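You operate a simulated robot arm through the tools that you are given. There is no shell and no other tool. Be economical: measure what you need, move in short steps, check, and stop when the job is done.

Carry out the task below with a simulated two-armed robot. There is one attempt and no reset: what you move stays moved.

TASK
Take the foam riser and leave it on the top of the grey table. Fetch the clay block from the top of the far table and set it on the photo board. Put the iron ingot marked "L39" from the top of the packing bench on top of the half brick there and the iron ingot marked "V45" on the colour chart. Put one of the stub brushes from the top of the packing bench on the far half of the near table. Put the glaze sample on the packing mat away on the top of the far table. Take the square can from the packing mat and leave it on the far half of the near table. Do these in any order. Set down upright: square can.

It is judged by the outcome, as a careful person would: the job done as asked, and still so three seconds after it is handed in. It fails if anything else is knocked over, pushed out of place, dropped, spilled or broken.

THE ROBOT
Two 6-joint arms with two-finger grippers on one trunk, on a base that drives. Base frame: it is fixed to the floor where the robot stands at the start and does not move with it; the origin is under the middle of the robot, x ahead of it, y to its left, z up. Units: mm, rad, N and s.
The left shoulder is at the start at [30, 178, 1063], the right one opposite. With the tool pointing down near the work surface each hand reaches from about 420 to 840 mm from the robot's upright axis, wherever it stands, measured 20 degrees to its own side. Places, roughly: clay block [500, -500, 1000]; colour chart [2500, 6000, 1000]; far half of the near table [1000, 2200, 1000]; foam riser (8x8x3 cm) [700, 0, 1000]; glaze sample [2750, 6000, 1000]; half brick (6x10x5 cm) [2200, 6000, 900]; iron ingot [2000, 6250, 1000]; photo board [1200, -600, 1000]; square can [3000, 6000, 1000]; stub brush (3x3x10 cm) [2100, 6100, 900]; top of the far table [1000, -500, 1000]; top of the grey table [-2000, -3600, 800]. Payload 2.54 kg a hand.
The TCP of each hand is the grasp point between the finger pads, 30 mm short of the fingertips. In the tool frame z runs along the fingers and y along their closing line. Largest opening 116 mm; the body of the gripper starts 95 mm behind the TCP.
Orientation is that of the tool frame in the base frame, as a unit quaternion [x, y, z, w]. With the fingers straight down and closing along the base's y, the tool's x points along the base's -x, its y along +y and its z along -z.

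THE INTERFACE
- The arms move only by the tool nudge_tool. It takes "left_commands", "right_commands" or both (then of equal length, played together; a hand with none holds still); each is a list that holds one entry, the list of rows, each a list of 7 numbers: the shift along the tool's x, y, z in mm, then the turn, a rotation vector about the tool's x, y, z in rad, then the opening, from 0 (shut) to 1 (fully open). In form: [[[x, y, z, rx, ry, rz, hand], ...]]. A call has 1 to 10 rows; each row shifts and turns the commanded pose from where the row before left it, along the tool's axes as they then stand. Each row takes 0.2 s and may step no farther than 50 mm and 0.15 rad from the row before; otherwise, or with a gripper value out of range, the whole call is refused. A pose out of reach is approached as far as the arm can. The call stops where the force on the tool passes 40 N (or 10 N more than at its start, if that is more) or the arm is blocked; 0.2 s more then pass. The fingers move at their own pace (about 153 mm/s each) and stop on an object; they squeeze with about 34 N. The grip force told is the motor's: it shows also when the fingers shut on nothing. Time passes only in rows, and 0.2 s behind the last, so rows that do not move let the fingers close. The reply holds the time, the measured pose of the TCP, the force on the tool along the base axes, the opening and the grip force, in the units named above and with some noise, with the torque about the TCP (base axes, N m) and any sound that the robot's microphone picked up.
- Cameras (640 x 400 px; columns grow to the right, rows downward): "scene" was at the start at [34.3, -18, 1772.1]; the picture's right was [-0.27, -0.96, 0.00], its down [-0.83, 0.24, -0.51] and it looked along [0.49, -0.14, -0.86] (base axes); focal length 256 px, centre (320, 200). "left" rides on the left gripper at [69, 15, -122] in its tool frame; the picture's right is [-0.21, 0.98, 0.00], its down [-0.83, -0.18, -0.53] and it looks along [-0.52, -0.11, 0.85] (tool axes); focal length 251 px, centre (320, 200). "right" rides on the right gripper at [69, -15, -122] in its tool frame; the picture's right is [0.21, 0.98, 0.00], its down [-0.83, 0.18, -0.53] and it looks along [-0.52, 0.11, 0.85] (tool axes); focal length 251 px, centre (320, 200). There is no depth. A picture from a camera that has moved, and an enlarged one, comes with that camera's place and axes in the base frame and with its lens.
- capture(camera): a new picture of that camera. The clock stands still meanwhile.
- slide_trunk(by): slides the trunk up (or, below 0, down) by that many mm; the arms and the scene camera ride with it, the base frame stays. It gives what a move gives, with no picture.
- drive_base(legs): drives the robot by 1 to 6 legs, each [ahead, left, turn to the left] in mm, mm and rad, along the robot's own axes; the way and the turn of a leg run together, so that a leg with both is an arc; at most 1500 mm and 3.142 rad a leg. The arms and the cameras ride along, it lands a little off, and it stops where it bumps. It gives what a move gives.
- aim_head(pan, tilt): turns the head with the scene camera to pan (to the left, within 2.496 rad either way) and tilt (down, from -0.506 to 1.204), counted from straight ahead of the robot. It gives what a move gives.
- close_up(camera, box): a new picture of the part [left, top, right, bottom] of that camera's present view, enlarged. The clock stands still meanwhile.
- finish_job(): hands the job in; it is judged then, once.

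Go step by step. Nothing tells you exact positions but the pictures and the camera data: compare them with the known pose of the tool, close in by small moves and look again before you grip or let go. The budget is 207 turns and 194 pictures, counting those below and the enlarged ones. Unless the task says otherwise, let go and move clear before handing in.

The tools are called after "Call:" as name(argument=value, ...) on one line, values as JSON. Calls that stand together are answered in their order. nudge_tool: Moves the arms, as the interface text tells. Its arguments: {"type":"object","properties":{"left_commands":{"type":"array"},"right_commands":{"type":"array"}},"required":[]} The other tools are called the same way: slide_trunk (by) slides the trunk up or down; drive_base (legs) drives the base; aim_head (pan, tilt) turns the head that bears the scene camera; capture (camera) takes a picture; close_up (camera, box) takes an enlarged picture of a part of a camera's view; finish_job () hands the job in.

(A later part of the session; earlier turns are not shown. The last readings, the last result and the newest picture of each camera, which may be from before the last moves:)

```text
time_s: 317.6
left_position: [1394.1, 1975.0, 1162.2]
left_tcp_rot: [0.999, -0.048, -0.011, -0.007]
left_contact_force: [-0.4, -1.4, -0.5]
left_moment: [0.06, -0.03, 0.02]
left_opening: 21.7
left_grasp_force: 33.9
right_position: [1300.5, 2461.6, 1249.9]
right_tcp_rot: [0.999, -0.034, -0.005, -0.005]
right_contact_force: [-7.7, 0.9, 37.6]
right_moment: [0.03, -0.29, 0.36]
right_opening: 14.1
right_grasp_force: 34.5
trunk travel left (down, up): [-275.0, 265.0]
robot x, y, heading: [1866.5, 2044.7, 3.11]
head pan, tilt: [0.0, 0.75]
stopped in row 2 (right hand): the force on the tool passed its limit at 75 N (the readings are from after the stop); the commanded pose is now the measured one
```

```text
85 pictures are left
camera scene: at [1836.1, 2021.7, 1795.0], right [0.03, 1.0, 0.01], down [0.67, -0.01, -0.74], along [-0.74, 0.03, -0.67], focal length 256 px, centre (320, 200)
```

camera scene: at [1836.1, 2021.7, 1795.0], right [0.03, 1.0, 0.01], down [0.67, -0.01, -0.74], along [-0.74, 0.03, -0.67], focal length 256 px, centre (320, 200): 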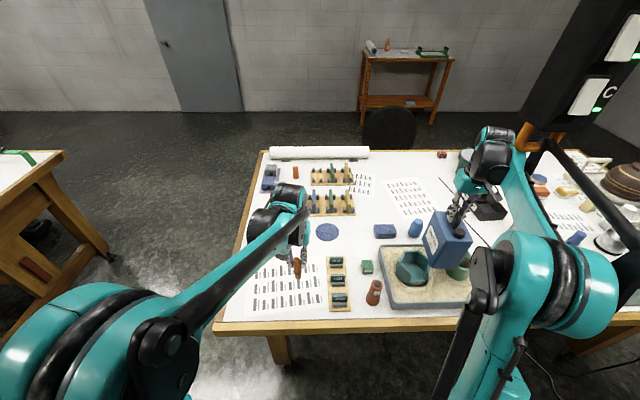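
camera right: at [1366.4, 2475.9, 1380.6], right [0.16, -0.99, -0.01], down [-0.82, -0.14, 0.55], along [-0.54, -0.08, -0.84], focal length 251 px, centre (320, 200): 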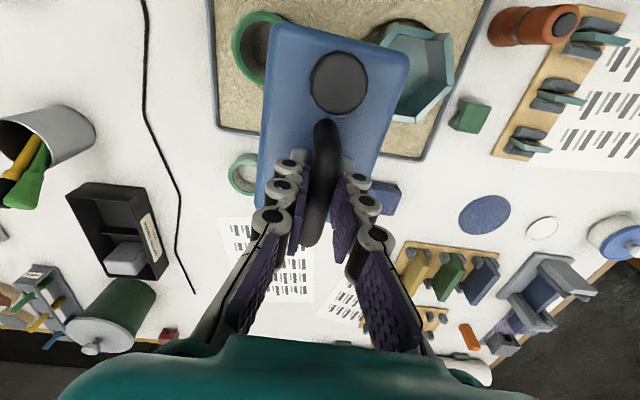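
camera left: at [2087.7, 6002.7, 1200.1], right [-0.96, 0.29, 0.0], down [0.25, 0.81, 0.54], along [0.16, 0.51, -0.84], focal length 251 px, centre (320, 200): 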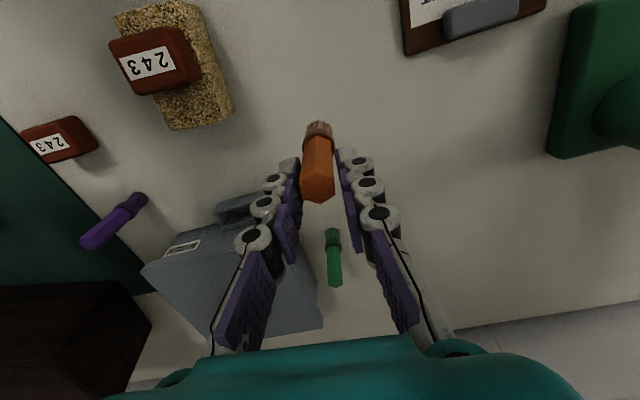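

The can touched the green cylinder in the tray. I raise it first, then move to −y.

Call:
nudge_tool(right_commands=[[[0, 0, -10, 0, 0, 0, 0.05], [0, 10, -8, 0, 0, 0, 0.05], [0, 15, 0, 0, 0, 0, 0.05], [0, 15, 0, 0, 0, 0, 0.05], [0, 0, 0, 0, 0, 0, 0.05]]])

Call:
capture(camera="right")

Call:
capture(camera="scene")

```text
time_s: 318.8
left_position: [1377.3, 1991.7, 1154.0]
left_tcp_rot: [0.999, -0.05, -0.003, -0.001]
left_contact_force: [0.3, -0.6, -0.6]
left_moment: [0.05, 0.07, 0.03]
left_opening: 22.1
left_grasp_force: 34.2
right_position: [1276.8, 2442.5, 1248.3]
right_tcp_rot: [0.999, -0.035, 0.003, 0.002]
right_contact_force: [0.5, -0.2, -11.3]
right_moment: [0.02, 0.17, 0.0]
right_opening: 14.2
right_grasp_force: 34.0
trunk travel left (down, up): [-275.0, 265.0]
robot x, y, heading: [1859.5, 2045.6, 3.112]
head pan, tilt: [0.0, 0.75]
```

```text
84 pictures are left
camera right: at [1344.7, 2452.8, 1369.8], right [0.15, -0.99, 0.0], down [-0.84, -0.12, 0.53], along [-0.52, -0.08, -0.85], focal length 251 px, centre (320, 200)
```

right: 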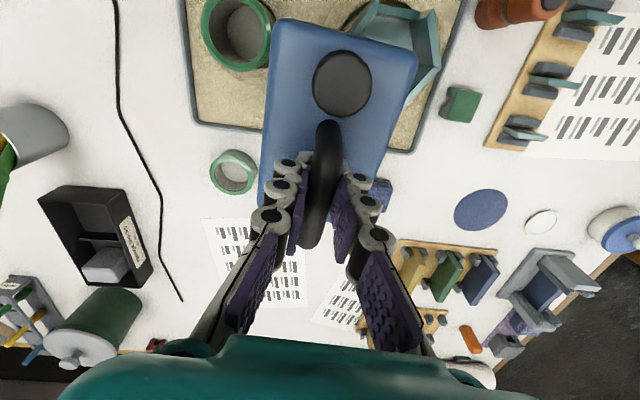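

```text
83 pictures are left
camera scene: at [1807.6, 2046.8, 1793.4], right [0.03, 1.0, 0.0], down [0.68, -0.02, -0.73], along [-0.73, 0.02, -0.68], focal length 256 px, centre (320, 200)
```

scene: 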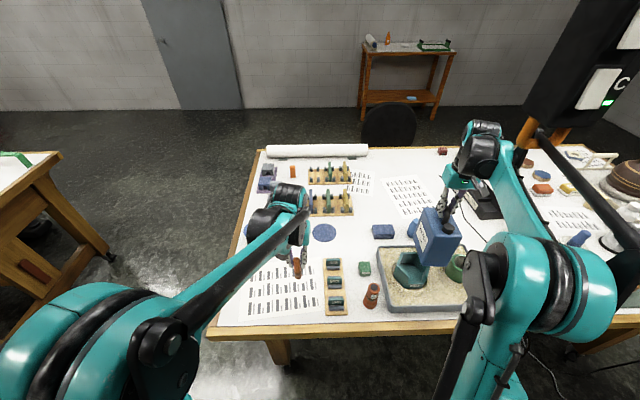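

Nothing fell; the arm is free again. I go on to −y in small steps.

Call:
nudge_tool(right_commands=[[[0, 25, 0, 0, 0, 0, 0.05], [0, 30, 0, 0, 0, 0, 0.05], [0, 35, -8, 0, 0, 0, 0.05], [0, 35, -8, 0, 0, 0, 0.05], [0, 35, -8, 0, 0, 0, 0.05], [0, 0, 0, 0, 0, 0, 0.05]]])

Call:
capture(camera="scene")

Call:
capture(camera="right")

```text
time_s: 320.2
left_position: [1375.4, 1993.1, 1153.0]
left_tcp_rot: [0.999, -0.051, -0.001, 0.001]
left_contact_force: [-0.5, 0.6, 0.5]
left_moment: [-0.02, -0.01, 0.0]
left_opening: 21.8
left_grasp_force: 34.1
right_position: [1263.8, 2280.5, 1272.1]
right_tcp_rot: [0.999, -0.036, 0.004, 0.002]
right_contact_force: [-0.2, -0.3, -11.6]
right_moment: [-0.03, 0.14, -0.03]
right_opening: 14.2
right_grasp_force: 34.4
trunk travel left (down, up): [-275.0, 265.0]
robot x, y, heading: [1859.9, 2044.6, 3.117]
head pan, tilt: [0.0, 0.75]
```

```text
82 pictures are left
camera scene: at [1805.3, 2049.6, 1793.5], right [0.03, 1.0, 0.0], down [0.68, -0.02, -0.73], along [-0.73, 0.02, -0.68], focal length 256 px, centre (320, 200)
```

scene: 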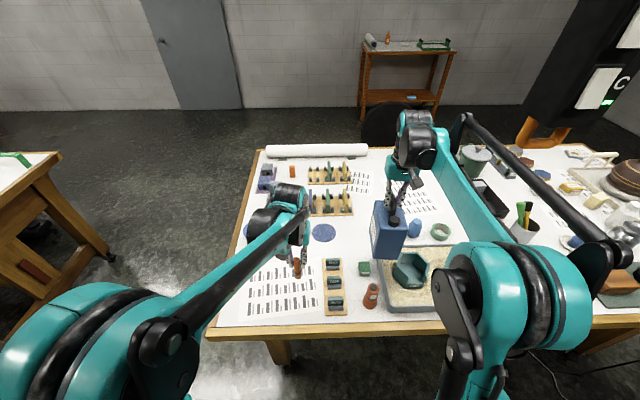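

```text
81 pictures are left
camera right: at [1332.3, 2293.5, 1392.3], right [0.14, -0.99, 0.01], down [-0.84, -0.12, 0.53], along [-0.52, -0.08, -0.85], focal length 251 px, centre (320, 200)
```

right: 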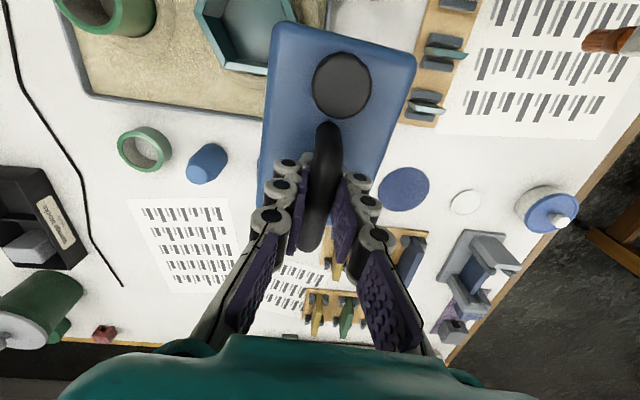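

Call:
drive_base(legs=[[40, 0, 0.02]])

Call:
nudge_tool(right_commands=[[[-30, 17, 0, 0, 0, 0, 0.05], [-30, 17, 0, 0, 0, 0, 0.05], [-30, 17, 15, 0, 0, 0, 0.05], [-28, 15, 25, 0, 0, 0, 0.05], [-20, 0, 25, 0, 0, 0, 0.05], [0, 0, 0, 0, 0, 0, 0.05]]])

Call:
capture(camera="right")

Call:
close_up(camera="scene", box=[230, 140, 470, 330])

```text
time_s: 321.1
left_position: [1337.9, 1984.1, 1153.6]
left_tcp_rot: [0.999, -0.039, -0.002, 0.0]
left_contact_force: [0.4, -0.2, 0.2]
left_moment: [0.01, -0.01, -0.01]
left_opening: 22.0
left_grasp_force: 33.6
right_position: [1220.4, 2269.4, 1269.9]
right_tcp_rot: [1.0, -0.025, 0.004, 0.002]
right_contact_force: [-0.4, 0.3, -12.4]
right_moment: [0.01, 0.15, 0.0]
right_opening: 14.4
right_grasp_force: 34.1
trunk travel left (down, up): [-275.0, 265.0]
robot x, y, heading: [1819.3, 2049.0, 3.135]
head pan, tilt: [0.0, 0.75]
```

```text
time_s: 322.5
left_position: [1338.6, 1983.4, 1153.7]
left_tcp_rot: [0.999, -0.039, -0.002, 0.001]
left_contact_force: [-0.2, -0.2, -0.5]
left_moment: [0.01, 0.01, 0.0]
left_opening: 22.1
left_grasp_force: 33.9
right_position: [1079.3, 2209.5, 1204.8]
right_tcp_rot: [1.0, -0.026, 0.005, 0.002]
right_contact_force: [0.2, 0.2, -12.4]
right_moment: [0.03, 0.12, 0.0]
right_opening: 14.1
right_grasp_force: 34.3
trunk travel left (down, up): [-275.0, 265.0]
robot x, y, heading: [1820.6, 2047.7, 3.134]
head pan, tilt: [0.0, 0.75]
```

```text
80 pictures are left
camera right: at [1147.8, 2223.6, 1326.3], right [0.17, -0.99, 0.0], down [-0.84, -0.14, 0.53], along [-0.52, -0.09, -0.85], focal length 251 px, centre (320, 200)
```

right: 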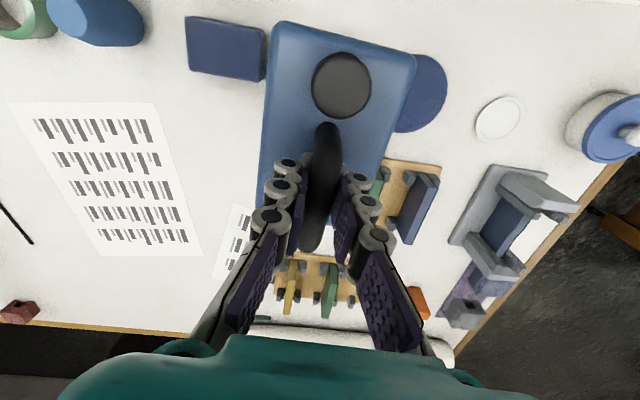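

```text
2.11 times, centred on (350, 235) of scene
camera zoom: at [1767.5, 2047.7, 1793.6], right [0.01, 1.0, 0.0], down [0.68, -0.01, -0.73], along [-0.73, 0.01, -0.68], focal length 539 px, centre (257, 126)
```

zoom: 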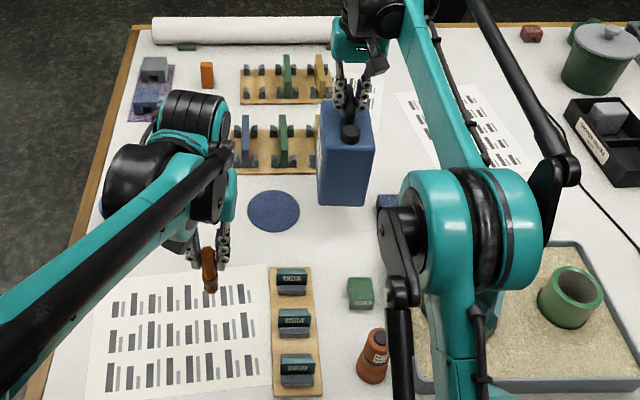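

The can is over the clear patch. I shift slightly for margin and lower it.

Call:
nudge_tool(right_commands=[[[10, -8, 30, 0, 0, 0, 0.05], [0, 0, 25, 0, 0, 0, 0.05], [0, 0, 0, 0, 0, 0, 0.05]]])

Call:
capture(camera="right")

Call:
close_up(camera="scene", box=[300, 160, 420, 260])

```text
time_s: 323.3
left_position: [1338.0, 1983.9, 1154.1]
left_tcp_rot: [0.999, -0.039, -0.001, 0.001]
left_contact_force: [-0.1, -0.3, -1.0]
left_moment: [-0.03, 0.0, 0.01]
left_opening: 22.1
left_grasp_force: 34.4
right_position: [1092.3, 2218.2, 1147.7]
right_tcp_rot: [1.0, -0.025, 0.004, 0.002]
right_contact_force: [0.4, 0.6, -10.9]
right_moment: [-0.01, 0.13, 0.02]
right_opening: 14.5
right_grasp_force: 34.1
trunk travel left (down, up): [-275.0, 265.0]
robot x, y, heading: [1819.3, 2045.7, 3.128]
head pan, tilt: [0.0, 0.75]
```

```text
78 pictures are left
camera right: at [1159.2, 2231.6, 1269.9], right [0.17, -0.99, 0.01], down [-0.84, -0.14, 0.53], along [-0.52, -0.09, -0.85], focal length 251 px, centre (320, 200)
```

right: 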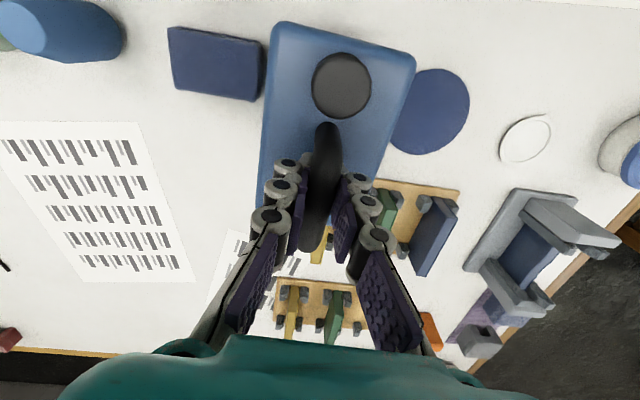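

```text
4.00 times, centred on (360, 210) of scene
camera zoom: at [1766.5, 2048.5, 1793.5], right [0.01, 1.0, 0.0], down [0.68, -0.01, -0.73], along [-0.73, 0.01, -0.68], focal length 1024 px, centre (160, 160)
```

zoom: 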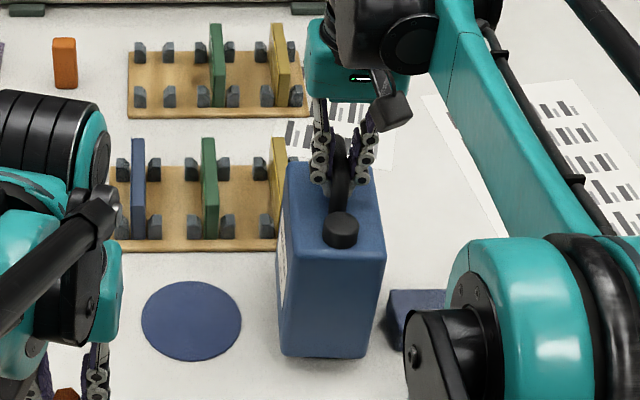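

Call:
nudge_tool(right_commands=[[[12, 0, 8, 0, 0, 0, 0.05], [0, 0, 5, 0, 0, 0, 0.05], [0, 0, 4, 0, 0, 0, 0.05], [0, 0, 0, 0, 0, 0, 0.05]]])

```text
time_s: 324.3
left_position: [1341.2, 1983.5, 1155.4]
left_tcp_rot: [0.999, -0.039, -0.004, 0.001]
left_contact_force: [0.1, 0.2, 0.2]
left_moment: [0.03, 0.0, 0.0]
left_opening: 22.0
left_grasp_force: 33.9
right_position: [1108.2, 2215.6, 1136.9]
right_tcp_rot: [1.0, -0.026, 0.004, 0.001]
right_contact_force: [6.0, 0.0, 18.6]
right_moment: [0.03, 0.5, 0.05]
right_opening: 14.4
right_grasp_force: 33.9
trunk travel left (down, up): [-275.0, 265.0]
robot x, y, heading: [1823.5, 2045.0, 3.132]
head pan, tilt: [0.0, 0.75]
```

The can stands on the table. I open and lift straight off the handle.

Call:
nudge_tool(right_commands=[[[0, 0, -1, 0, 0, 0, 0.15], [0, 0, 0, 0, 0, 0, 0.3], [0, 0, 0, 0, 0, 0, 0.45], [0, 0, -30, 0, 0, 0, 0.45], [0, 0, -40, 0, 0, 0, 0.45], [0, 0, -20, 0, 0, 0, 0.45], [0, 0, 0, 0, 0, 0, 0.45]]])

Call:
capture(camera="right")

```text
time_s: 325.9
left_position: [1338.0, 1983.1, 1153.3]
left_tcp_rot: [0.999, -0.04, -0.002, 0.001]
left_contact_force: [0.0, -0.8, -0.4]
left_moment: [0.03, -0.03, 0.01]
left_opening: 22.2
left_grasp_force: 33.9
right_position: [1101.5, 2217.0, 1224.5]
right_tcp_rot: [1.0, -0.026, 0.005, 0.002]
right_contact_force: [0.3, 0.1, -0.5]
right_moment: [-0.01, 0.02, 0.01]
right_opening: 52.2
right_grasp_force: 0.1
trunk travel left (down, up): [-275.0, 265.0]
robot x, y, heading: [1816.6, 2048.5, 3.126]
head pan, tilt: [0.0, 0.75]
```

```text
76 pictures are left
camera right: at [1170.1, 2230.3, 1346.0], right [0.17, -0.99, 0.0], down [-0.84, -0.14, 0.53], along [-0.52, -0.09, -0.85], focal length 251 px, centre (320, 200)
```

right: 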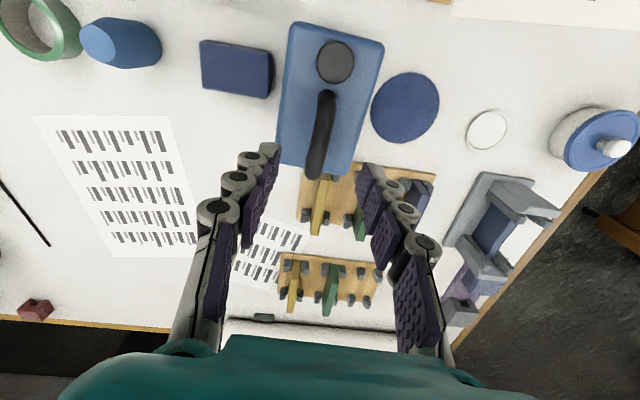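

The can stands upright. I withdraw the right hand, and take the brush to the clear spot at about [1188, 1950].

Call:
nudge_tool(right_commands=[[[30, 0, -30, 0, 0, 0, 0.45], [45, 0, 0, 0, 0, 0, 0.45], [45, 0, 0, 0, 0, 0, 0.45], [45, 0, 0, 0, 0, 0, 0.45], [45, 0, 0, 0, 0, 0, 0.45], [0, 0, 0, 0, 0, 0, 0.45]]], left_commands=[[[-37, 11, 0, 0, 0, 0, 0.1], [-37, 11, 0, 0, 0, 0, 0.1], [-37, 11, 10, 0, 0, 0, 0.1], [-36, 11, 20, 0, 0, 0, 0.1], [0, 0, 30, 0, 0, 0, 0.1], [0, 0, 0, 0, 0, 0, 0.1]]])

Call:
capture(camera="left")

Call:
close_up(camera="scene", box=[230, 140, 470, 330])

```text
time_s: 327.3
left_position: [1186.8, 1952.2, 1091.2]
left_tcp_rot: [0.999, -0.039, -0.002, 0.001]
left_contact_force: [0.6, 0.2, -1.6]
left_moment: [0.01, -0.05, -0.01]
left_opening: 22.0
left_grasp_force: 33.9
right_position: [1312.3, 2207.2, 1254.3]
right_tcp_rot: [1.0, -0.025, 0.004, 0.002]
right_contact_force: [-0.3, -0.9, -0.4]
right_moment: [-0.03, -0.02, 0.03]
right_opening: 52.3
right_grasp_force: 0.1
trunk travel left (down, up): [-275.0, 265.0]
robot x, y, heading: [1825.4, 2045.2, 3.132]
head pan, tilt: [0.0, 0.75]
```

```text
75 pictures are left
camera left: at [1253.9, 1932.5, 1214.3], right [-0.29, -0.96, 0.0], down [-0.81, 0.25, 0.54], along [-0.51, 0.15, -0.84], focal length 251 px, centre (320, 200)
```

left: 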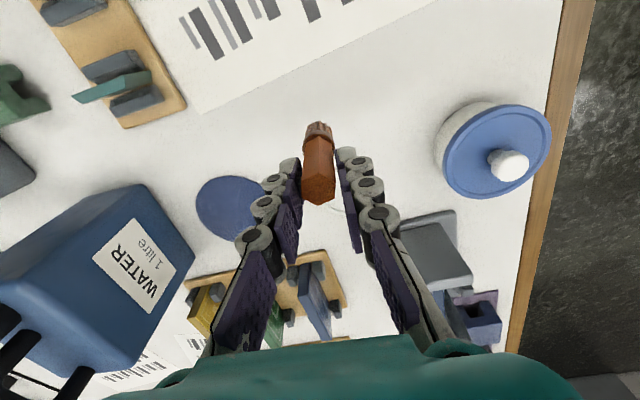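

```text
2.11 times, centred on (350, 235) of scene
camera zoom: at [1764.9, 2047.7, 1793.4], right [0.01, 1.0, 0.0], down [0.68, -0.01, -0.73], along [-0.73, 0.01, -0.68], focal length 539 px, centre (257, 126)
```

zoom: 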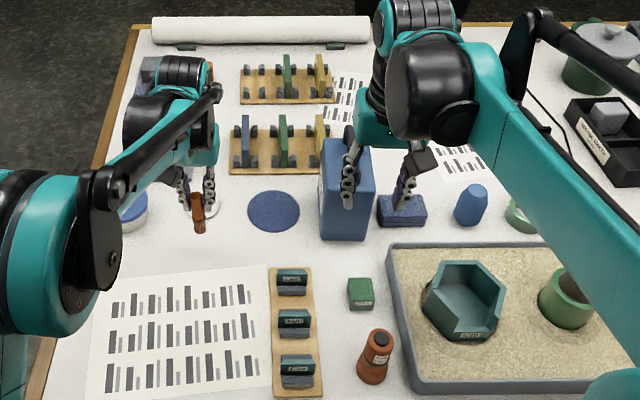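

Call:
nudge_tool(left_commands=[[[0, 0, 30, 0, 0, 0, 0.1], [0, 0, 18, 0, 0, 0, 0.1], [0, 0, 5, 0, 0, 0, 0.1], [0, 0, 0, 0, 0, 0, 0.1]]])

Call:
nudge_tool(left_commands=[[[0, 0, 3, 0, 0, 0, 0.1], [0, 0, 3, 0, 0, 0, 0.1], [0, 0, 0, 0, 0, 0, 0.1]]])

```text
time_s: 328.3
left_position: [1187.5, 1953.0, 1041.6]
left_tcp_rot: [0.999, -0.039, -0.002, 0.001]
left_contact_force: [0.0, 0.0, -0.9]
left_moment: [-0.02, 0.0, -0.01]
left_opening: 22.1
left_grasp_force: 34.1
right_position: [1313.6, 2206.3, 1255.3]
right_tcp_rot: [1.0, -0.025, 0.004, 0.002]
right_contact_force: [-0.6, 1.1, 0.2]
right_moment: [-0.02, 0.04, -0.03]
right_opening: 52.2
right_grasp_force: 0.0
trunk travel left (down, up): [-275.0, 265.0]
robot x, y, heading: [1819.2, 2045.4, 3.135]
head pan, tilt: [0.0, 0.75]
```

```text
time_s: 329.1
left_position: [1187.7, 1951.7, 1035.8]
left_tcp_rot: [0.999, -0.04, -0.003, 0.0]
left_contact_force: [-5.1, -1.2, 26.4]
left_moment: [0.0, 0.36, 0.03]
left_opening: 21.9
left_grasp_force: 34.4
right_position: [1315.1, 2206.1, 1256.8]
right_tcp_rot: [1.0, -0.025, 0.003, 0.002]
right_contact_force: [0.0, 0.4, 0.3]
right_moment: [-0.01, 0.01, 0.01]
right_opening: 52.0
right_grasp_force: 0.0
trunk travel left (down, up): [-275.0, 265.0]
robot x, y, heading: [1820.6, 2050.3, 3.126]
head pan, tilt: [0.0, 0.75]
```

The brush has landed. I raise 2 mm to ease the load, open slowly and lift off.

Call:
nudge_tool(left_commands=[[[0, 0, -2, 0, 0, 0, 0.18], [0, 0, 0, 0, 0, 0, 0.24], [0, 0, 0, 0, 0, 0, 0.35], [0, 0, 0, 0, 0, 0, 0.5], [0, 0, -30, 0, 0, 0, 0.5], [0, 0, -40, 0, 0, 0, 0.5], [0, 0, -40, 0, 0, 0, 0.5], [0, 0, 0, 0, 0, 0, 0.5]]])

Call:
capture(camera="left")

```text
time_s: 330.9
left_position: [1190.0, 1950.2, 1146.8]
left_tcp_rot: [0.999, -0.04, -0.002, 0.001]
left_contact_force: [0.4, 0.8, 0.1]
left_moment: [0.02, 0.02, 0.01]
left_opening: 58.0
left_grasp_force: 0.0
right_position: [1313.1, 2205.5, 1256.1]
right_tcp_rot: [1.0, -0.025, 0.004, 0.001]
right_contact_force: [0.1, -0.2, 0.4]
right_moment: [-0.01, 0.01, 0.02]
right_opening: 51.9
right_grasp_force: 0.0
trunk travel left (down, up): [-275.0, 265.0]
robot x, y, heading: [1822.6, 2050.1, 3.131]
head pan, tilt: [0.0, 0.75]
```

```text
73 pictures are left
camera left: at [1257.4, 1931.0, 1268.4], right [-0.29, -0.96, 0.0], down [-0.81, 0.25, 0.54], along [-0.51, 0.15, -0.84], focal length 251 px, centre (320, 200)
```

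left: 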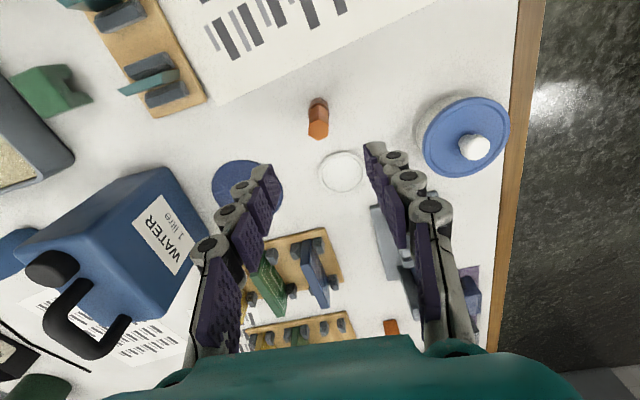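

The brush stands on its own. I retract, check the table, then back off toward the bench for the glaze sample.

Call:
nudge_tool(left_commands=[[[45, 0, -10, 0, 0, 0, 0.7], [45, 0, -10, 0, 0, 0, 0.7], [45, 0, 0, 0, 0, 0, 0.7], [30, 0, 0, 0, 0, 0, 0.7], [0, 0, 0, 0, 0, 0, 0.7]]])

Call:
drive_base(legs=[[-850, 0, 0]])

Call:
aim_head(pan=0.0, tilt=0.5)

Call:
close_up(camera="scene", box=[220, 130, 460, 260])

```text
time_s: 332.1
left_position: [1352.3, 1939.6, 1164.5]
left_tcp_rot: [0.999, -0.039, -0.002, 0.001]
left_contact_force: [-0.6, 0.0, -0.1]
left_moment: [-0.02, -0.02, 0.0]
left_opening: 81.2
left_grasp_force: 0.0
right_position: [1312.5, 2205.2, 1255.9]
right_tcp_rot: [1.0, -0.025, 0.005, 0.003]
right_contact_force: [-1.0, 0.2, 0.2]
right_moment: [0.03, -0.05, 0.0]
right_opening: 52.2
right_grasp_force: 0.0
trunk travel left (down, up): [-275.0, 265.0]
robot x, y, heading: [1824.8, 2047.7, 3.134]
head pan, tilt: [0.0, 0.75]
```

```text
time_s: 336.6
left_position: [2191.0, 1932.2, 1164.7]
left_tcp_rot: [0.999, -0.045, -0.002, 0.001]
left_contact_force: [0.9, -0.5, 0.5]
left_moment: [0.04, -0.02, -0.02]
left_opening: 81.0
left_grasp_force: 0.0
right_position: [2153.4, 2199.3, 1254.2]
right_tcp_rot: [1.0, -0.03, 0.004, 0.002]
right_contact_force: [0.1, 0.6, -1.0]
right_moment: [0.03, 0.0, 0.01]
right_opening: 52.1
right_grasp_force: 0.1
trunk travel left (down, up): [-275.0, 265.0]
robot x, y, heading: [2656.3, 2032.5, 3.115]
head pan, tilt: [0.0, 0.75]
```

```text
time_s: 337.3
left_position: [2189.9, 1931.0, 1164.8]
left_tcp_rot: [0.999, -0.045, -0.002, 0.002]
left_contact_force: [0.3, 0.6, 0.0]
left_moment: [-0.01, -0.01, -0.03]
left_opening: 81.2
left_grasp_force: 0.0
right_position: [2152.7, 2198.7, 1255.6]
right_tcp_rot: [1.0, -0.031, 0.004, 0.002]
right_contact_force: [-0.2, 0.8, -0.3]
right_moment: [-0.03, 0.01, -0.05]
right_opening: 51.9
right_grasp_force: 0.0
trunk travel left (down, up): [-275.0, 265.0]
robot x, y, heading: [2658.8, 2033.2, 3.119]
head pan, tilt: [0.0, 0.499]
```

```text
2.67 times, centred on (340, 195) of scene
camera zoom: at [2597.4, 2035.9, 1815.4], right [0.02, 1.0, 0.0], down [0.48, -0.01, -0.88], along [-0.88, 0.02, -0.48], focal length 683 px, centre (267, 213)
```

zoom: 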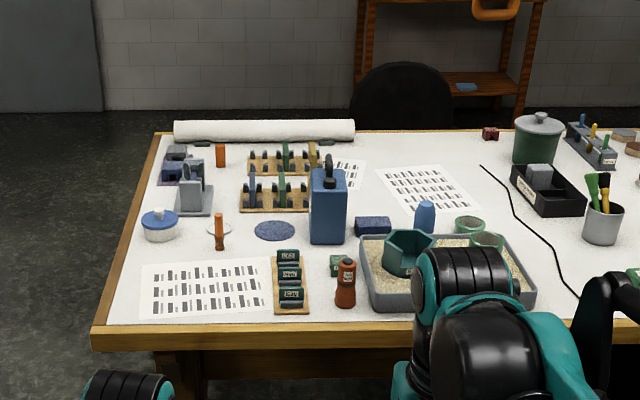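

Everything on the near table stands as it should. I drive back to the packing bench for the glaze sample.

Call:
drive_base(legs=[[0, 0, -1.55], [1400, -50, 0], [1400, -50, 0], [500, -40, 0]])

Call:
aim_head(pan=0.0, tilt=0.75)

Call:
capture(camera="scene")

```text
time_s: 357.3
left_position: [2512.8, 5818.2, 1164.9]
left_tcp_rot: [-0.707, 0.708, 0.002, 0.0]
left_contact_force: [-0.1, 0.0, 0.1]
left_moment: [-0.03, 0.03, 0.01]
left_opening: 81.4
left_grasp_force: 0.0
right_position: [2775.5, 5877.7, 1256.3]
right_tcp_rot: [0.716, -0.698, 0.002, 0.004]
right_contact_force: [-0.4, 0.3, 0.0]
right_moment: [-0.01, 0.0, -0.01]
right_opening: 51.9
right_grasp_force: 0.1
trunk travel left (down, up): [-275.0, 265.0]
robot x, y, heading: [2654.9, 5357.6, 1.639]
head pan, tilt: [0.0, 0.499]
```

```text
time_s: 358.1
left_position: [2511.9, 5817.1, 1164.0]
left_tcp_rot: [-0.706, 0.708, 0.002, 0.001]
left_contact_force: [0.1, -0.7, 0.2]
left_moment: [-0.01, -0.04, -0.01]
left_opening: 81.3
left_grasp_force: 0.1
right_position: [2775.7, 5877.2, 1255.9]
right_tcp_rot: [0.717, -0.697, 0.001, 0.005]
right_contact_force: [1.0, 0.9, 0.2]
right_moment: [0.02, -0.02, 0.01]
right_opening: 52.0
right_grasp_force: 0.1
trunk travel left (down, up): [-275.0, 265.0]
robot x, y, heading: [2656.7, 5355.1, 1.639]
head pan, tilt: [0.0, 0.75]
```

```text
71 pictures are left
camera scene: at [2651.2, 5412.2, 1793.6], right [1.0, 0.07, 0.0], down [0.05, -0.68, -0.73], along [-0.05, 0.73, -0.68], focal length 256 px, centre (320, 200)
```

scene: 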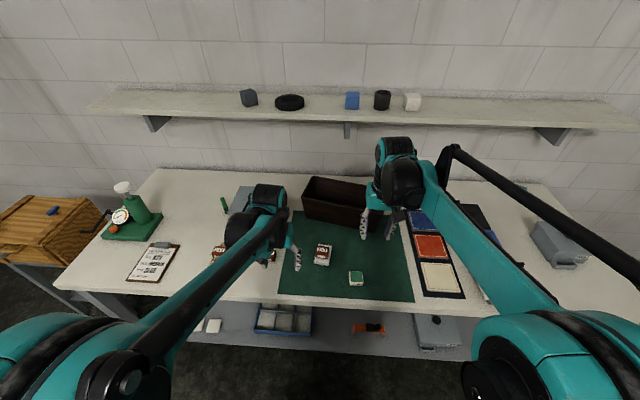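

Call:
drive_base(legs=[[40, -150, -0.07]])

Call:
capture(camera="left")

```text
time_s: 359.5
left_position: [2691.9, 5872.0, 1164.8]
left_tcp_rot: [-0.681, 0.732, 0.001, 0.0]
left_contact_force: [0.9, -0.2, 0.6]
left_moment: [-0.02, 0.04, 0.0]
left_opening: 81.0
left_grasp_force: 0.2
right_position: [2959.3, 5913.8, 1255.5]
right_tcp_rot: [-0.691, 0.722, -0.002, -0.005]
right_contact_force: [0.9, -0.1, 0.0]
right_moment: [0.0, 0.02, -0.04]
right_opening: 52.2
right_grasp_force: 0.1
trunk travel left (down, up): [-275.0, 265.0]
robot x, y, heading: [2798.8, 5398.9, 1.568]
head pan, tilt: [0.0, 0.75]
```

```text
70 pictures are left
camera left: at [2672.3, 5804.1, 1287.0], right [-0.96, 0.28, 0.0], down [0.24, 0.81, 0.54], along [0.15, 0.52, -0.84], focal length 251 px, centre (320, 200)
```

left: 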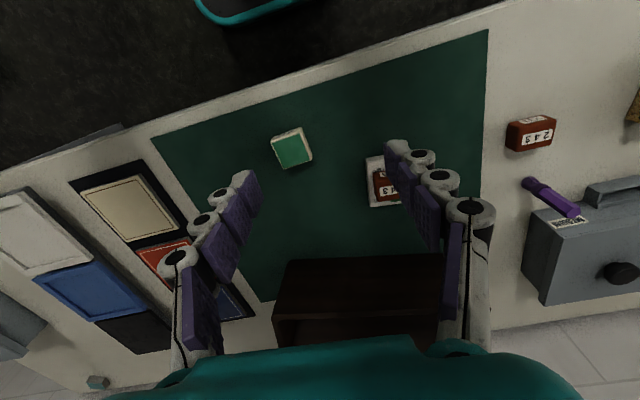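

Call:
nudge_tool(left_commands=[[[-22, -19.5, 30, 0, 0, 0, 0.7], [-22, -19.5, 30, 0, 0, 0, 0.7], [-22, -19, 30, 0, 0, 0, 0.7], [0, 0, 45, 0, 0, 0, 0.7], [0, 0, 0, 0, 0, 0, 0.7]]])

Call:
capture(camera="left")

```text
time_s: 360.7
left_position: [2753.6, 5934.2, 1030.5]
left_tcp_rot: [-0.681, 0.732, 0.002, 0.001]
left_contact_force: [0.2, -0.2, 0.8]
left_moment: [0.0, -0.02, -0.01]
left_opening: 81.1
left_grasp_force: 0.0
right_position: [2957.4, 5914.0, 1256.2]
right_tcp_rot: [-0.692, 0.722, -0.001, -0.005]
right_contact_force: [0.5, -0.3, 0.2]
right_moment: [0.04, -0.01, 0.01]
right_opening: 52.3
right_grasp_force: 0.0
trunk travel left (down, up): [-275.0, 265.0]
robot x, y, heading: [2802.3, 5401.2, 1.565]
head pan, tilt: [0.0, 0.75]
```

```text
69 pictures are left
camera left: at [2732.9, 5866.2, 1153.1], right [-0.96, 0.28, 0.0], down [0.24, 0.81, 0.54], along [0.15, 0.52, -0.84], focal length 251 px, centre (320, 200)
```

left: 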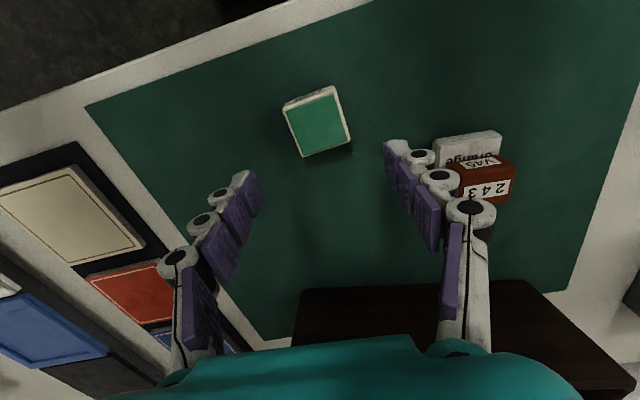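

Call:
nudge_tool(left_commands=[[[0, 0, 30, 0, 0, -0.13, 0.7], [0, 0, 35, 0, 0, 0, 0.65], [0, 0, 20, 0, 0, 0, 0.65], [0, 0, 0, 0, 0, 0, 0.65]]])

Call:
capture(camera="left")

```text
time_s: 361.7
left_position: [2753.7, 5933.5, 946.0]
left_tcp_rot: [0.727, -0.687, -0.002, -0.002]
left_contact_force: [-1.3, -0.2, -0.1]
left_moment: [-0.01, 0.02, 0.02]
left_opening: 75.6
left_grasp_force: 0.1
right_position: [2957.8, 5913.6, 1255.4]
right_tcp_rot: [-0.691, 0.723, -0.002, -0.004]
right_contact_force: [0.2, 0.0, -1.0]
right_moment: [-0.01, -0.01, 0.05]
right_opening: 52.2
right_grasp_force: 0.1
trunk travel left (down, up): [-275.0, 265.0]
robot x, y, heading: [2802.4, 5402.8, 1.568]
head pan, tilt: [0.0, 0.75]
```

```text
68 pictures are left
camera left: at [2742.7, 5863.9, 1067.4], right [-0.99, 0.16, 0.0], down [0.13, 0.83, 0.54], along [0.08, 0.53, -0.84], focal length 251 px, centre (320, 200)
```

left: 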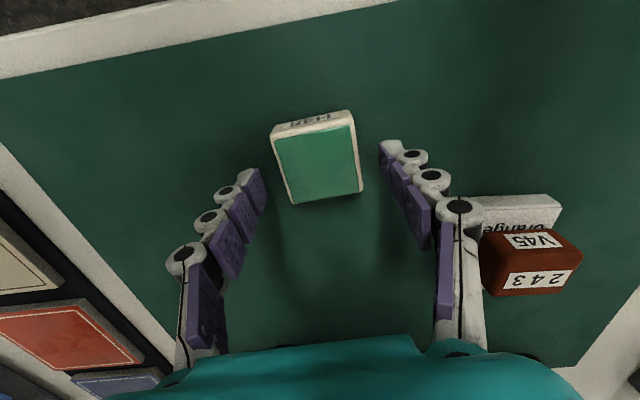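

Call:
nudge_tool(left_commands=[[[0, 0, 3, 0, 0, 0, 0.65], [0, 0, 0, 0, 0, 0, 0.5], [0, 0, 0, 0, 0, 0, 0.35], [0, 0, 0, 0, 0, 0, 0.2], [0, 0, 0, 0, 0, 0, 0.2]]])

Call:
nudge_tool(left_commands=[[[0, 0, -15, 0, 0, 0, 0.2], [0, 0, -40, 0, 0, 0, 0.2], [0, 0, -45, 0, 0, 0, 0.2], [0, 0, 0, 0, 0, 0, 0.2]]])

Call:
capture(camera="left")

```text
time_s: 362.9
left_position: [2753.4, 5934.1, 942.0]
left_tcp_rot: [0.727, -0.686, -0.002, -0.001]
left_contact_force: [-0.1, -0.5, 0.6]
left_moment: [-0.01, 0.01, -0.01]
left_opening: 49.1
left_grasp_force: 34.1
right_position: [2958.2, 5914.8, 1254.7]
right_tcp_rot: [-0.691, 0.722, -0.001, -0.004]
right_contact_force: [-0.3, 0.2, 0.8]
right_moment: [-0.01, 0.02, 0.02]
right_opening: 52.2
right_grasp_force: 0.1
trunk travel left (down, up): [-275.0, 265.0]
robot x, y, heading: [2802.8, 5407.6, 1.562]
head pan, tilt: [0.0, 0.75]
```

```text
time_s: 363.9
left_position: [2753.5, 5934.9, 1040.7]
left_tcp_rot: [0.727, -0.687, -0.001, -0.001]
left_contact_force: [-0.3, -0.4, -1.0]
left_moment: [-0.03, -0.02, -0.01]
left_opening: 49.0
left_grasp_force: 34.1
right_position: [2958.1, 5914.2, 1254.9]
right_tcp_rot: [-0.692, 0.722, -0.001, -0.004]
right_contact_force: [-0.3, 0.8, -0.2]
right_moment: [-0.01, -0.02, 0.01]
right_opening: 52.1
right_grasp_force: 0.0
trunk travel left (down, up): [-275.0, 265.0]
robot x, y, heading: [2803.2, 5404.0, 1.569]
head pan, tilt: [0.0, 0.75]
```

```text
67 pictures are left
camera left: at [2743.1, 5864.8, 1163.1], right [-0.99, 0.16, 0.0], down [0.13, 0.83, 0.54], along [0.08, 0.53, -0.84], focal length 251 px, centre (320, 200)
```

left: 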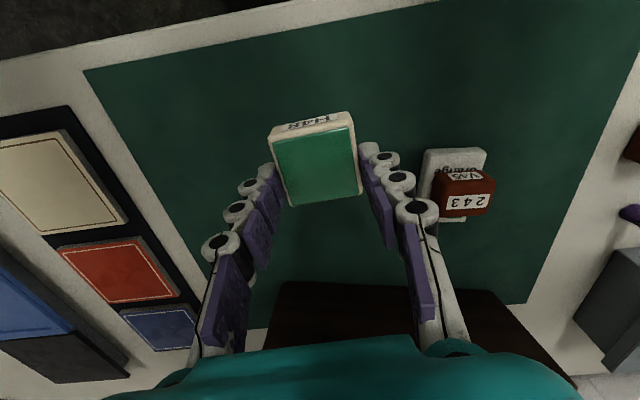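

The glaze sample is held. I tuck it in and drive back toward the far table.

Call:
nudge_tool(left_commands=[[[30, 20, -35, 0, 0, 0, 0.2], [30, 20, -35, 0, 0, 0, 0.2], [20, 20, -35, 0, 0, 0, 0.2], [0, 0, -15, 0, 0, 0, 0.2]]])

Call:
drive_base(legs=[[-700, 0, 0], [0, 0, 1.572], [0, 1400, 0], [0, 1400, 0], [0, 800, 0]])

Call:
aim_head(pan=0.2, tilt=0.4)

Call:
capture(camera="scene")

```text
refused: row 1 steps farther than a row can; nothing moved
```

```text
time_s: 386.6
left_position: [2354.0, 1560.0, 1039.0]
left_tcp_rot: [0.995, 0.099, -0.002, -0.001]
left_contact_force: [-0.3, -0.7, -1.8]
left_moment: [0.08, 0.0, 0.03]
left_opening: 48.8
left_grasp_force: 33.6
right_position: [2344.4, 1764.3, 1255.7]
right_tcp_rot: [0.999, 0.049, 0.006, 0.0]
right_contact_force: [0.1, -1.2, 0.2]
right_moment: [0.06, -0.05, -0.01]
right_opening: 52.3
right_grasp_force: 0.0
trunk travel left (down, up): [-275.0, 265.0]
robot x, y, heading: [2873.3, 1682.8, -3.006]
head pan, tilt: [0.0, 0.75]
stopped in leg 5: the robot was blocked; the commanded pose is now the measured one
```

```text
time_s: 387.4
left_position: [2355.2, 1562.7, 1041.9]
left_tcp_rot: [0.995, 0.098, -0.003, 0.001]
left_contact_force: [0.4, 0.7, -0.8]
left_moment: [0.0, 0.01, 0.04]
left_opening: 49.1
left_grasp_force: 34.4
right_position: [2347.3, 1768.0, 1254.4]
right_tcp_rot: [0.999, 0.049, 0.005, 0.001]
right_contact_force: [-0.8, 0.9, -0.1]
right_moment: [0.01, -0.02, 0.02]
right_opening: 52.2
right_grasp_force: 0.1
trunk travel left (down, up): [-275.0, 265.0]
robot x, y, heading: [2872.5, 1681.5, -3.0]
head pan, tilt: [0.201, 0.4]
```

```text
66 pictures are left
camera scene: at [2814.1, 1658.2, 1824.6], right [-0.33, 0.94, 0.0], down [0.37, 0.13, -0.92], along [-0.87, -0.31, -0.39], focal length 256 px, centre (320, 200)
```

scene: 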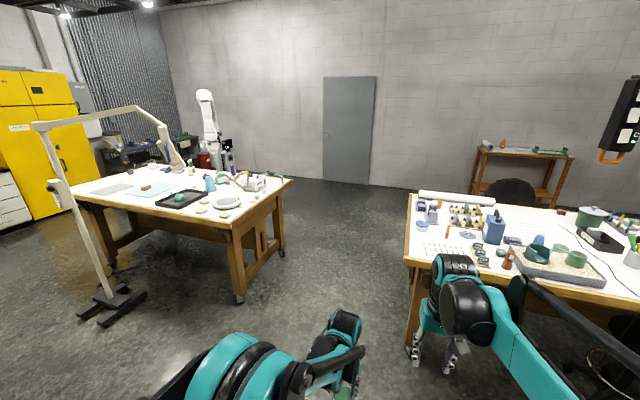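

The robot bumped something on its left; I look there.

Call:
aim_head(pan=1.4, tilt=0.7)

Call:
capture(camera="scene")

```text
time_s: 388.8
left_position: [2355.6, 1562.8, 1042.0]
left_tcp_rot: [0.995, 0.098, -0.002, 0.0]
left_contact_force: [0.0, -0.5, -1.0]
left_moment: [-0.03, 0.0, 0.02]
left_opening: 48.7
left_grasp_force: 34.4
right_position: [2346.6, 1768.2, 1255.7]
right_tcp_rot: [0.999, 0.049, 0.004, 0.001]
right_contact_force: [0.2, 0.0, -0.1]
right_moment: [0.02, 0.03, 0.03]
right_opening: 52.1
right_grasp_force: 0.0
trunk travel left (down, up): [-275.0, 265.0]
robot x, y, heading: [2874.8, 1686.7, -2.997]
head pan, tilt: [1.4, 0.7]
```

```text
65 pictures are left
camera scene: at [2898.7, 1603.4, 1797.8], right [-1.0, 0.03, 0.0], down [0.02, 0.64, -0.77], along [-0.02, -0.76, -0.64], focal length 256 px, centre (320, 200)
```

scene: 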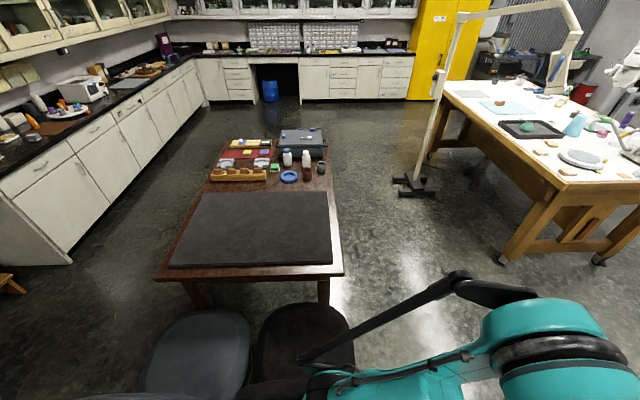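

A chair stands there; I ease away from it, raise the sample, and move ahead before turning into the gap between the tables.

Call:
nudge_tool(left_commands=[[[20, 10, -35, 0, 0, 0, 0.2], [20, 10, -35, 0, 0, 0, 0.2], [20, 0, -35, 0, 0, 0, 0.2], [0, 0, -15, 0, 0, 0, 0.2]]])

Call:
drive_base(legs=[[20, -60, 0], [550, 0, 0], [0, 0, -0.14]])

Call:
capture(camera="scene")

```text
time_s: 389.8
left_position: [2418.5, 1555.8, 1161.7]
left_tcp_rot: [0.995, 0.098, -0.002, 0.0]
left_contact_force: [-0.9, 0.0, -0.7]
left_moment: [-0.02, -0.03, 0.04]
left_opening: 48.8
left_grasp_force: 34.5
right_position: [2345.7, 1767.0, 1255.4]
right_tcp_rot: [0.999, 0.049, 0.004, 0.0]
right_contact_force: [-0.2, 0.4, -0.2]
right_moment: [0.01, -0.01, 0.0]
right_opening: 52.1
right_grasp_force: 0.1
trunk travel left (down, up): [-275.0, 265.0]
robot x, y, heading: [2874.8, 1683.1, -3.0]
head pan, tilt: [1.4, 0.7]
```

```text
time_s: 394.2
left_position: [1832.6, 1602.6, 1161.2]
left_tcp_rot: [1.0, 0.026, -0.002, 0.0]
left_contact_force: [0.5, 0.4, -0.7]
left_moment: [0.02, 0.01, 0.04]
left_opening: 49.1
left_grasp_force: 33.7
right_position: [1790.9, 1823.0, 1255.5]
right_tcp_rot: [1.0, -0.023, 0.004, 0.0]
right_contact_force: [-0.1, 1.1, -0.2]
right_moment: [-0.01, 0.02, 0.01]
right_opening: 52.4
right_grasp_force: 0.1
trunk travel left (down, up): [-275.0, 265.0]
robot x, y, heading: [2302.2, 1664.4, 3.141]
head pan, tilt: [1.4, 0.7]
```

```text
64 pictures are left
camera scene: at [2314.7, 1582.7, 1797.8], right [-0.98, 0.17, 0.0], down [0.11, 0.63, -0.77], along [-0.13, -0.75, -0.64], focal length 256 px, centre (320, 200)
```

scene: 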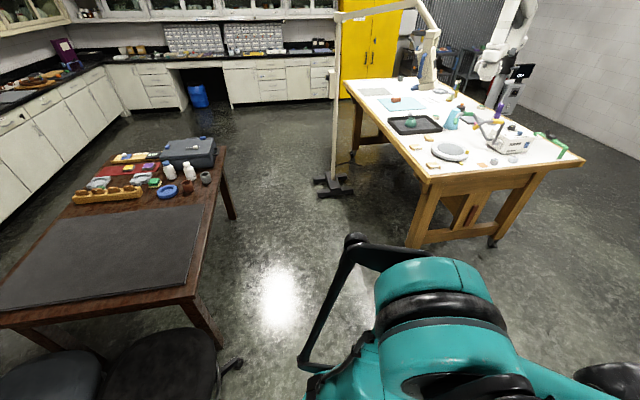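

Call:
close_up(camera="scene", box=[350, 70, 600, 210])

```text
2.56 times, centred on (475, 140) of scene
camera zoom: at [2314.7, 1582.7, 1797.8], right [-0.98, 0.17, 0.0], down [0.11, 0.63, -0.77], along [-0.13, -0.75, -0.64], focal length 655 px, centre (-77, 354)
```

zoom: 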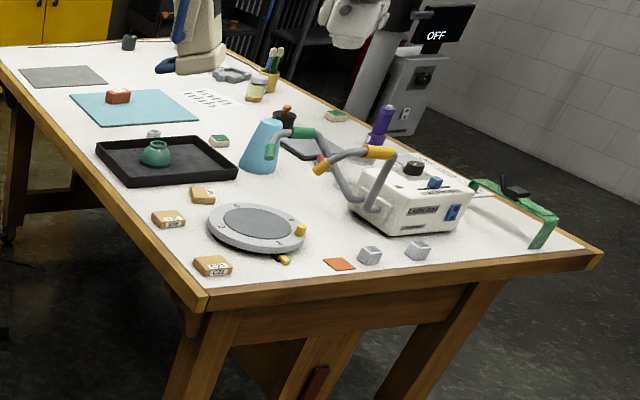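

There is a clear strip on the far table's left end, about [650, 395], between the small cubes and the green clamp. I drive into the gap between the tables and face it.

Call:
drive_base(legs=[[0, 570, 0], [1100, 0, 0], [560, 0, 0], [0, 0, 1.571]])

Call:
aim_head(pan=0.0, tilt=0.75)

Call:
capture(camera="scene")

```text
time_s: 409.3
left_position: [701.6, 649.3, 1161.3]
left_tcp_rot: [0.691, 0.723, -0.002, 0.002]
left_contact_force: [-0.6, 0.7, 0.1]
left_moment: [0.01, 0.0, 0.01]
left_opening: 48.9
left_grasp_force: 33.7
right_position: [482.5, 610.0, 1256.2]
right_tcp_rot: [0.726, 0.688, 0.004, -0.003]
right_contact_force: [-0.4, 0.0, -0.1]
right_moment: [0.02, 0.0, 0.0]
right_opening: 52.1
right_grasp_force: 0.0
trunk travel left (down, up): [-275.0, 265.0]
robot x, y, heading: [641.5, 1120.1, -1.583]
head pan, tilt: [1.4, 0.7]
```

```text
time_s: 410.8
left_position: [702.5, 649.9, 1162.1]
left_tcp_rot: [0.691, 0.723, -0.002, 0.001]
left_contact_force: [-0.2, 0.1, -0.7]
left_moment: [-0.02, -0.01, -0.01]
left_opening: 48.9
left_grasp_force: 34.3
right_position: [482.1, 611.9, 1256.8]
right_tcp_rot: [0.726, 0.688, 0.004, -0.002]
right_contact_force: [-0.1, 0.7, -0.5]
right_moment: [0.01, 0.01, 0.0]
right_opening: 52.2
right_grasp_force: 0.1
trunk travel left (down, up): [-275.0, 265.0]
robot x, y, heading: [644.2, 1118.6, -1.584]
head pan, tilt: [0.0, 0.75]
```

```text
62 pictures are left
camera scene: at [642.8, 1065.7, 1793.5], right [-1.0, 0.01, 0.0], down [0.01, 0.68, -0.73], along [-0.01, -0.73, -0.68], focal length 256 px, centre (320, 200)
```

scene: 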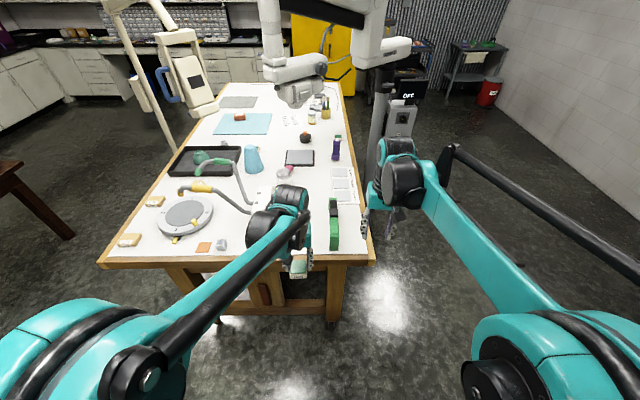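

Call:
drive_base(legs=[[150, 0, 0]])

Call:
capture(camera="left")

Call:
capture(camera="right")

```text
time_s: 412.2
left_position: [700.4, 502.5, 1161.8]
left_tcp_rot: [0.691, 0.723, -0.001, 0.002]
left_contact_force: [0.8, -0.6, -1.4]
left_moment: [0.04, 0.0, -0.01]
left_opening: 49.1
left_grasp_force: 34.2
right_position: [479.9, 462.9, 1255.8]
right_tcp_rot: [0.726, 0.688, 0.004, -0.003]
right_contact_force: [-0.1, 0.0, -0.1]
right_moment: [0.04, -0.04, -0.04]
right_opening: 52.2
right_grasp_force: 0.0
trunk travel left (down, up): [-275.0, 265.0]
robot x, y, heading: [642.3, 974.9, -1.583]
head pan, tilt: [0.0, 0.75]
```

```text
61 pictures are left
camera left: at [712.7, 573.5, 1283.5], right [0.99, -0.17, 0.0], down [-0.14, -0.83, 0.54], along [-0.09, -0.53, -0.84], focal length 251 px, centre (320, 200)
```

left: 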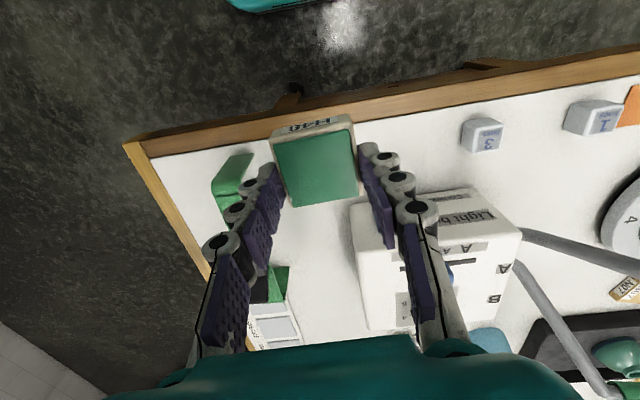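

```text
60 pictures are left
camera right: at [468.4, 533.3, 1376.9], right [0.99, 0.16, 0.0], down [0.14, -0.84, 0.53], along [0.09, -0.52, -0.85], focal length 251 px, centre (320, 200)
```

right: 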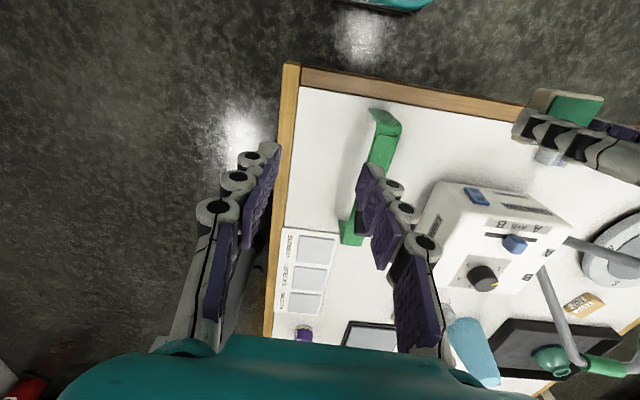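

The clear strip lies at about [705, 410]. I reach over it and lower the tile part-way.

Call:
nudge_tool(left_commands=[[[-31, 0, 20, 0, 0, 0, 0.2], [-31, 0, 25, 0, 0, 0, 0.2], [-30, 0, 25, 0, 0, 0, 0.2], [0, 0, 45, 0, 0, 0, 0.2], [0, 0, 25, 0, 0, 0, 0.2], [0, 0, 0, 0, 0, 0, 0.2]]])

Call:
capture(camera="left")

Call:
capture(camera="scene")

```text
time_s: 413.6
left_position: [704.5, 409.5, 1023.5]
left_tcp_rot: [0.691, 0.723, -0.002, 0.002]
left_contact_force: [0.0, 0.3, -0.1]
left_moment: [-0.02, 0.0, 0.0]
left_opening: 49.0
left_grasp_force: 34.2
right_position: [481.3, 463.3, 1256.0]
right_tcp_rot: [0.726, 0.687, 0.004, -0.002]
right_contact_force: [-0.1, -0.5, 0.1]
right_moment: [-0.02, 0.02, -0.03]
right_opening: 52.2
right_grasp_force: 0.1
trunk travel left (down, up): [-275.0, 265.0]
robot x, y, heading: [642.1, 969.2, -1.588]
head pan, tilt: [0.0, 0.75]
```

```text
59 pictures are left
camera left: at [716.0, 480.4, 1144.5], right [0.99, -0.17, 0.0], down [-0.14, -0.83, 0.54], along [-0.09, -0.53, -0.84], focal length 251 px, centre (320, 200)
```

left: 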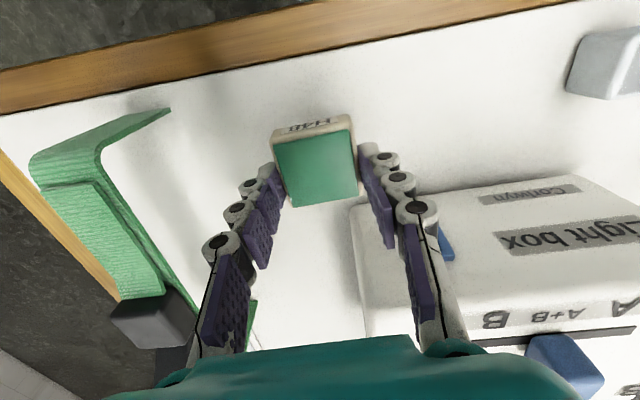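

```text
58 pictures are left
camera scene: at [641.0, 919.3, 1793.6], right [-1.0, 0.01, 0.0], down [0.01, 0.68, -0.73], along [-0.01, -0.73, -0.68], focal length 256 px, centre (320, 200)
```

scene: 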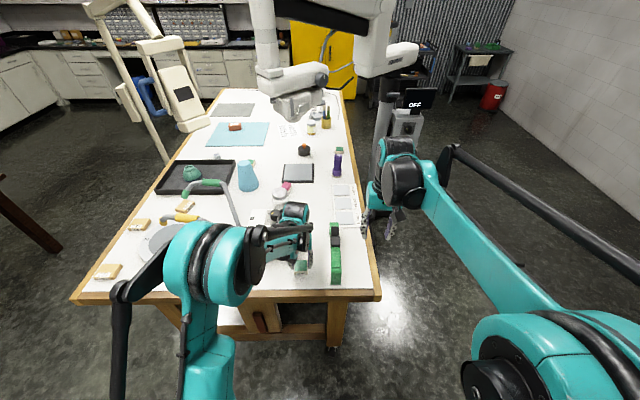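

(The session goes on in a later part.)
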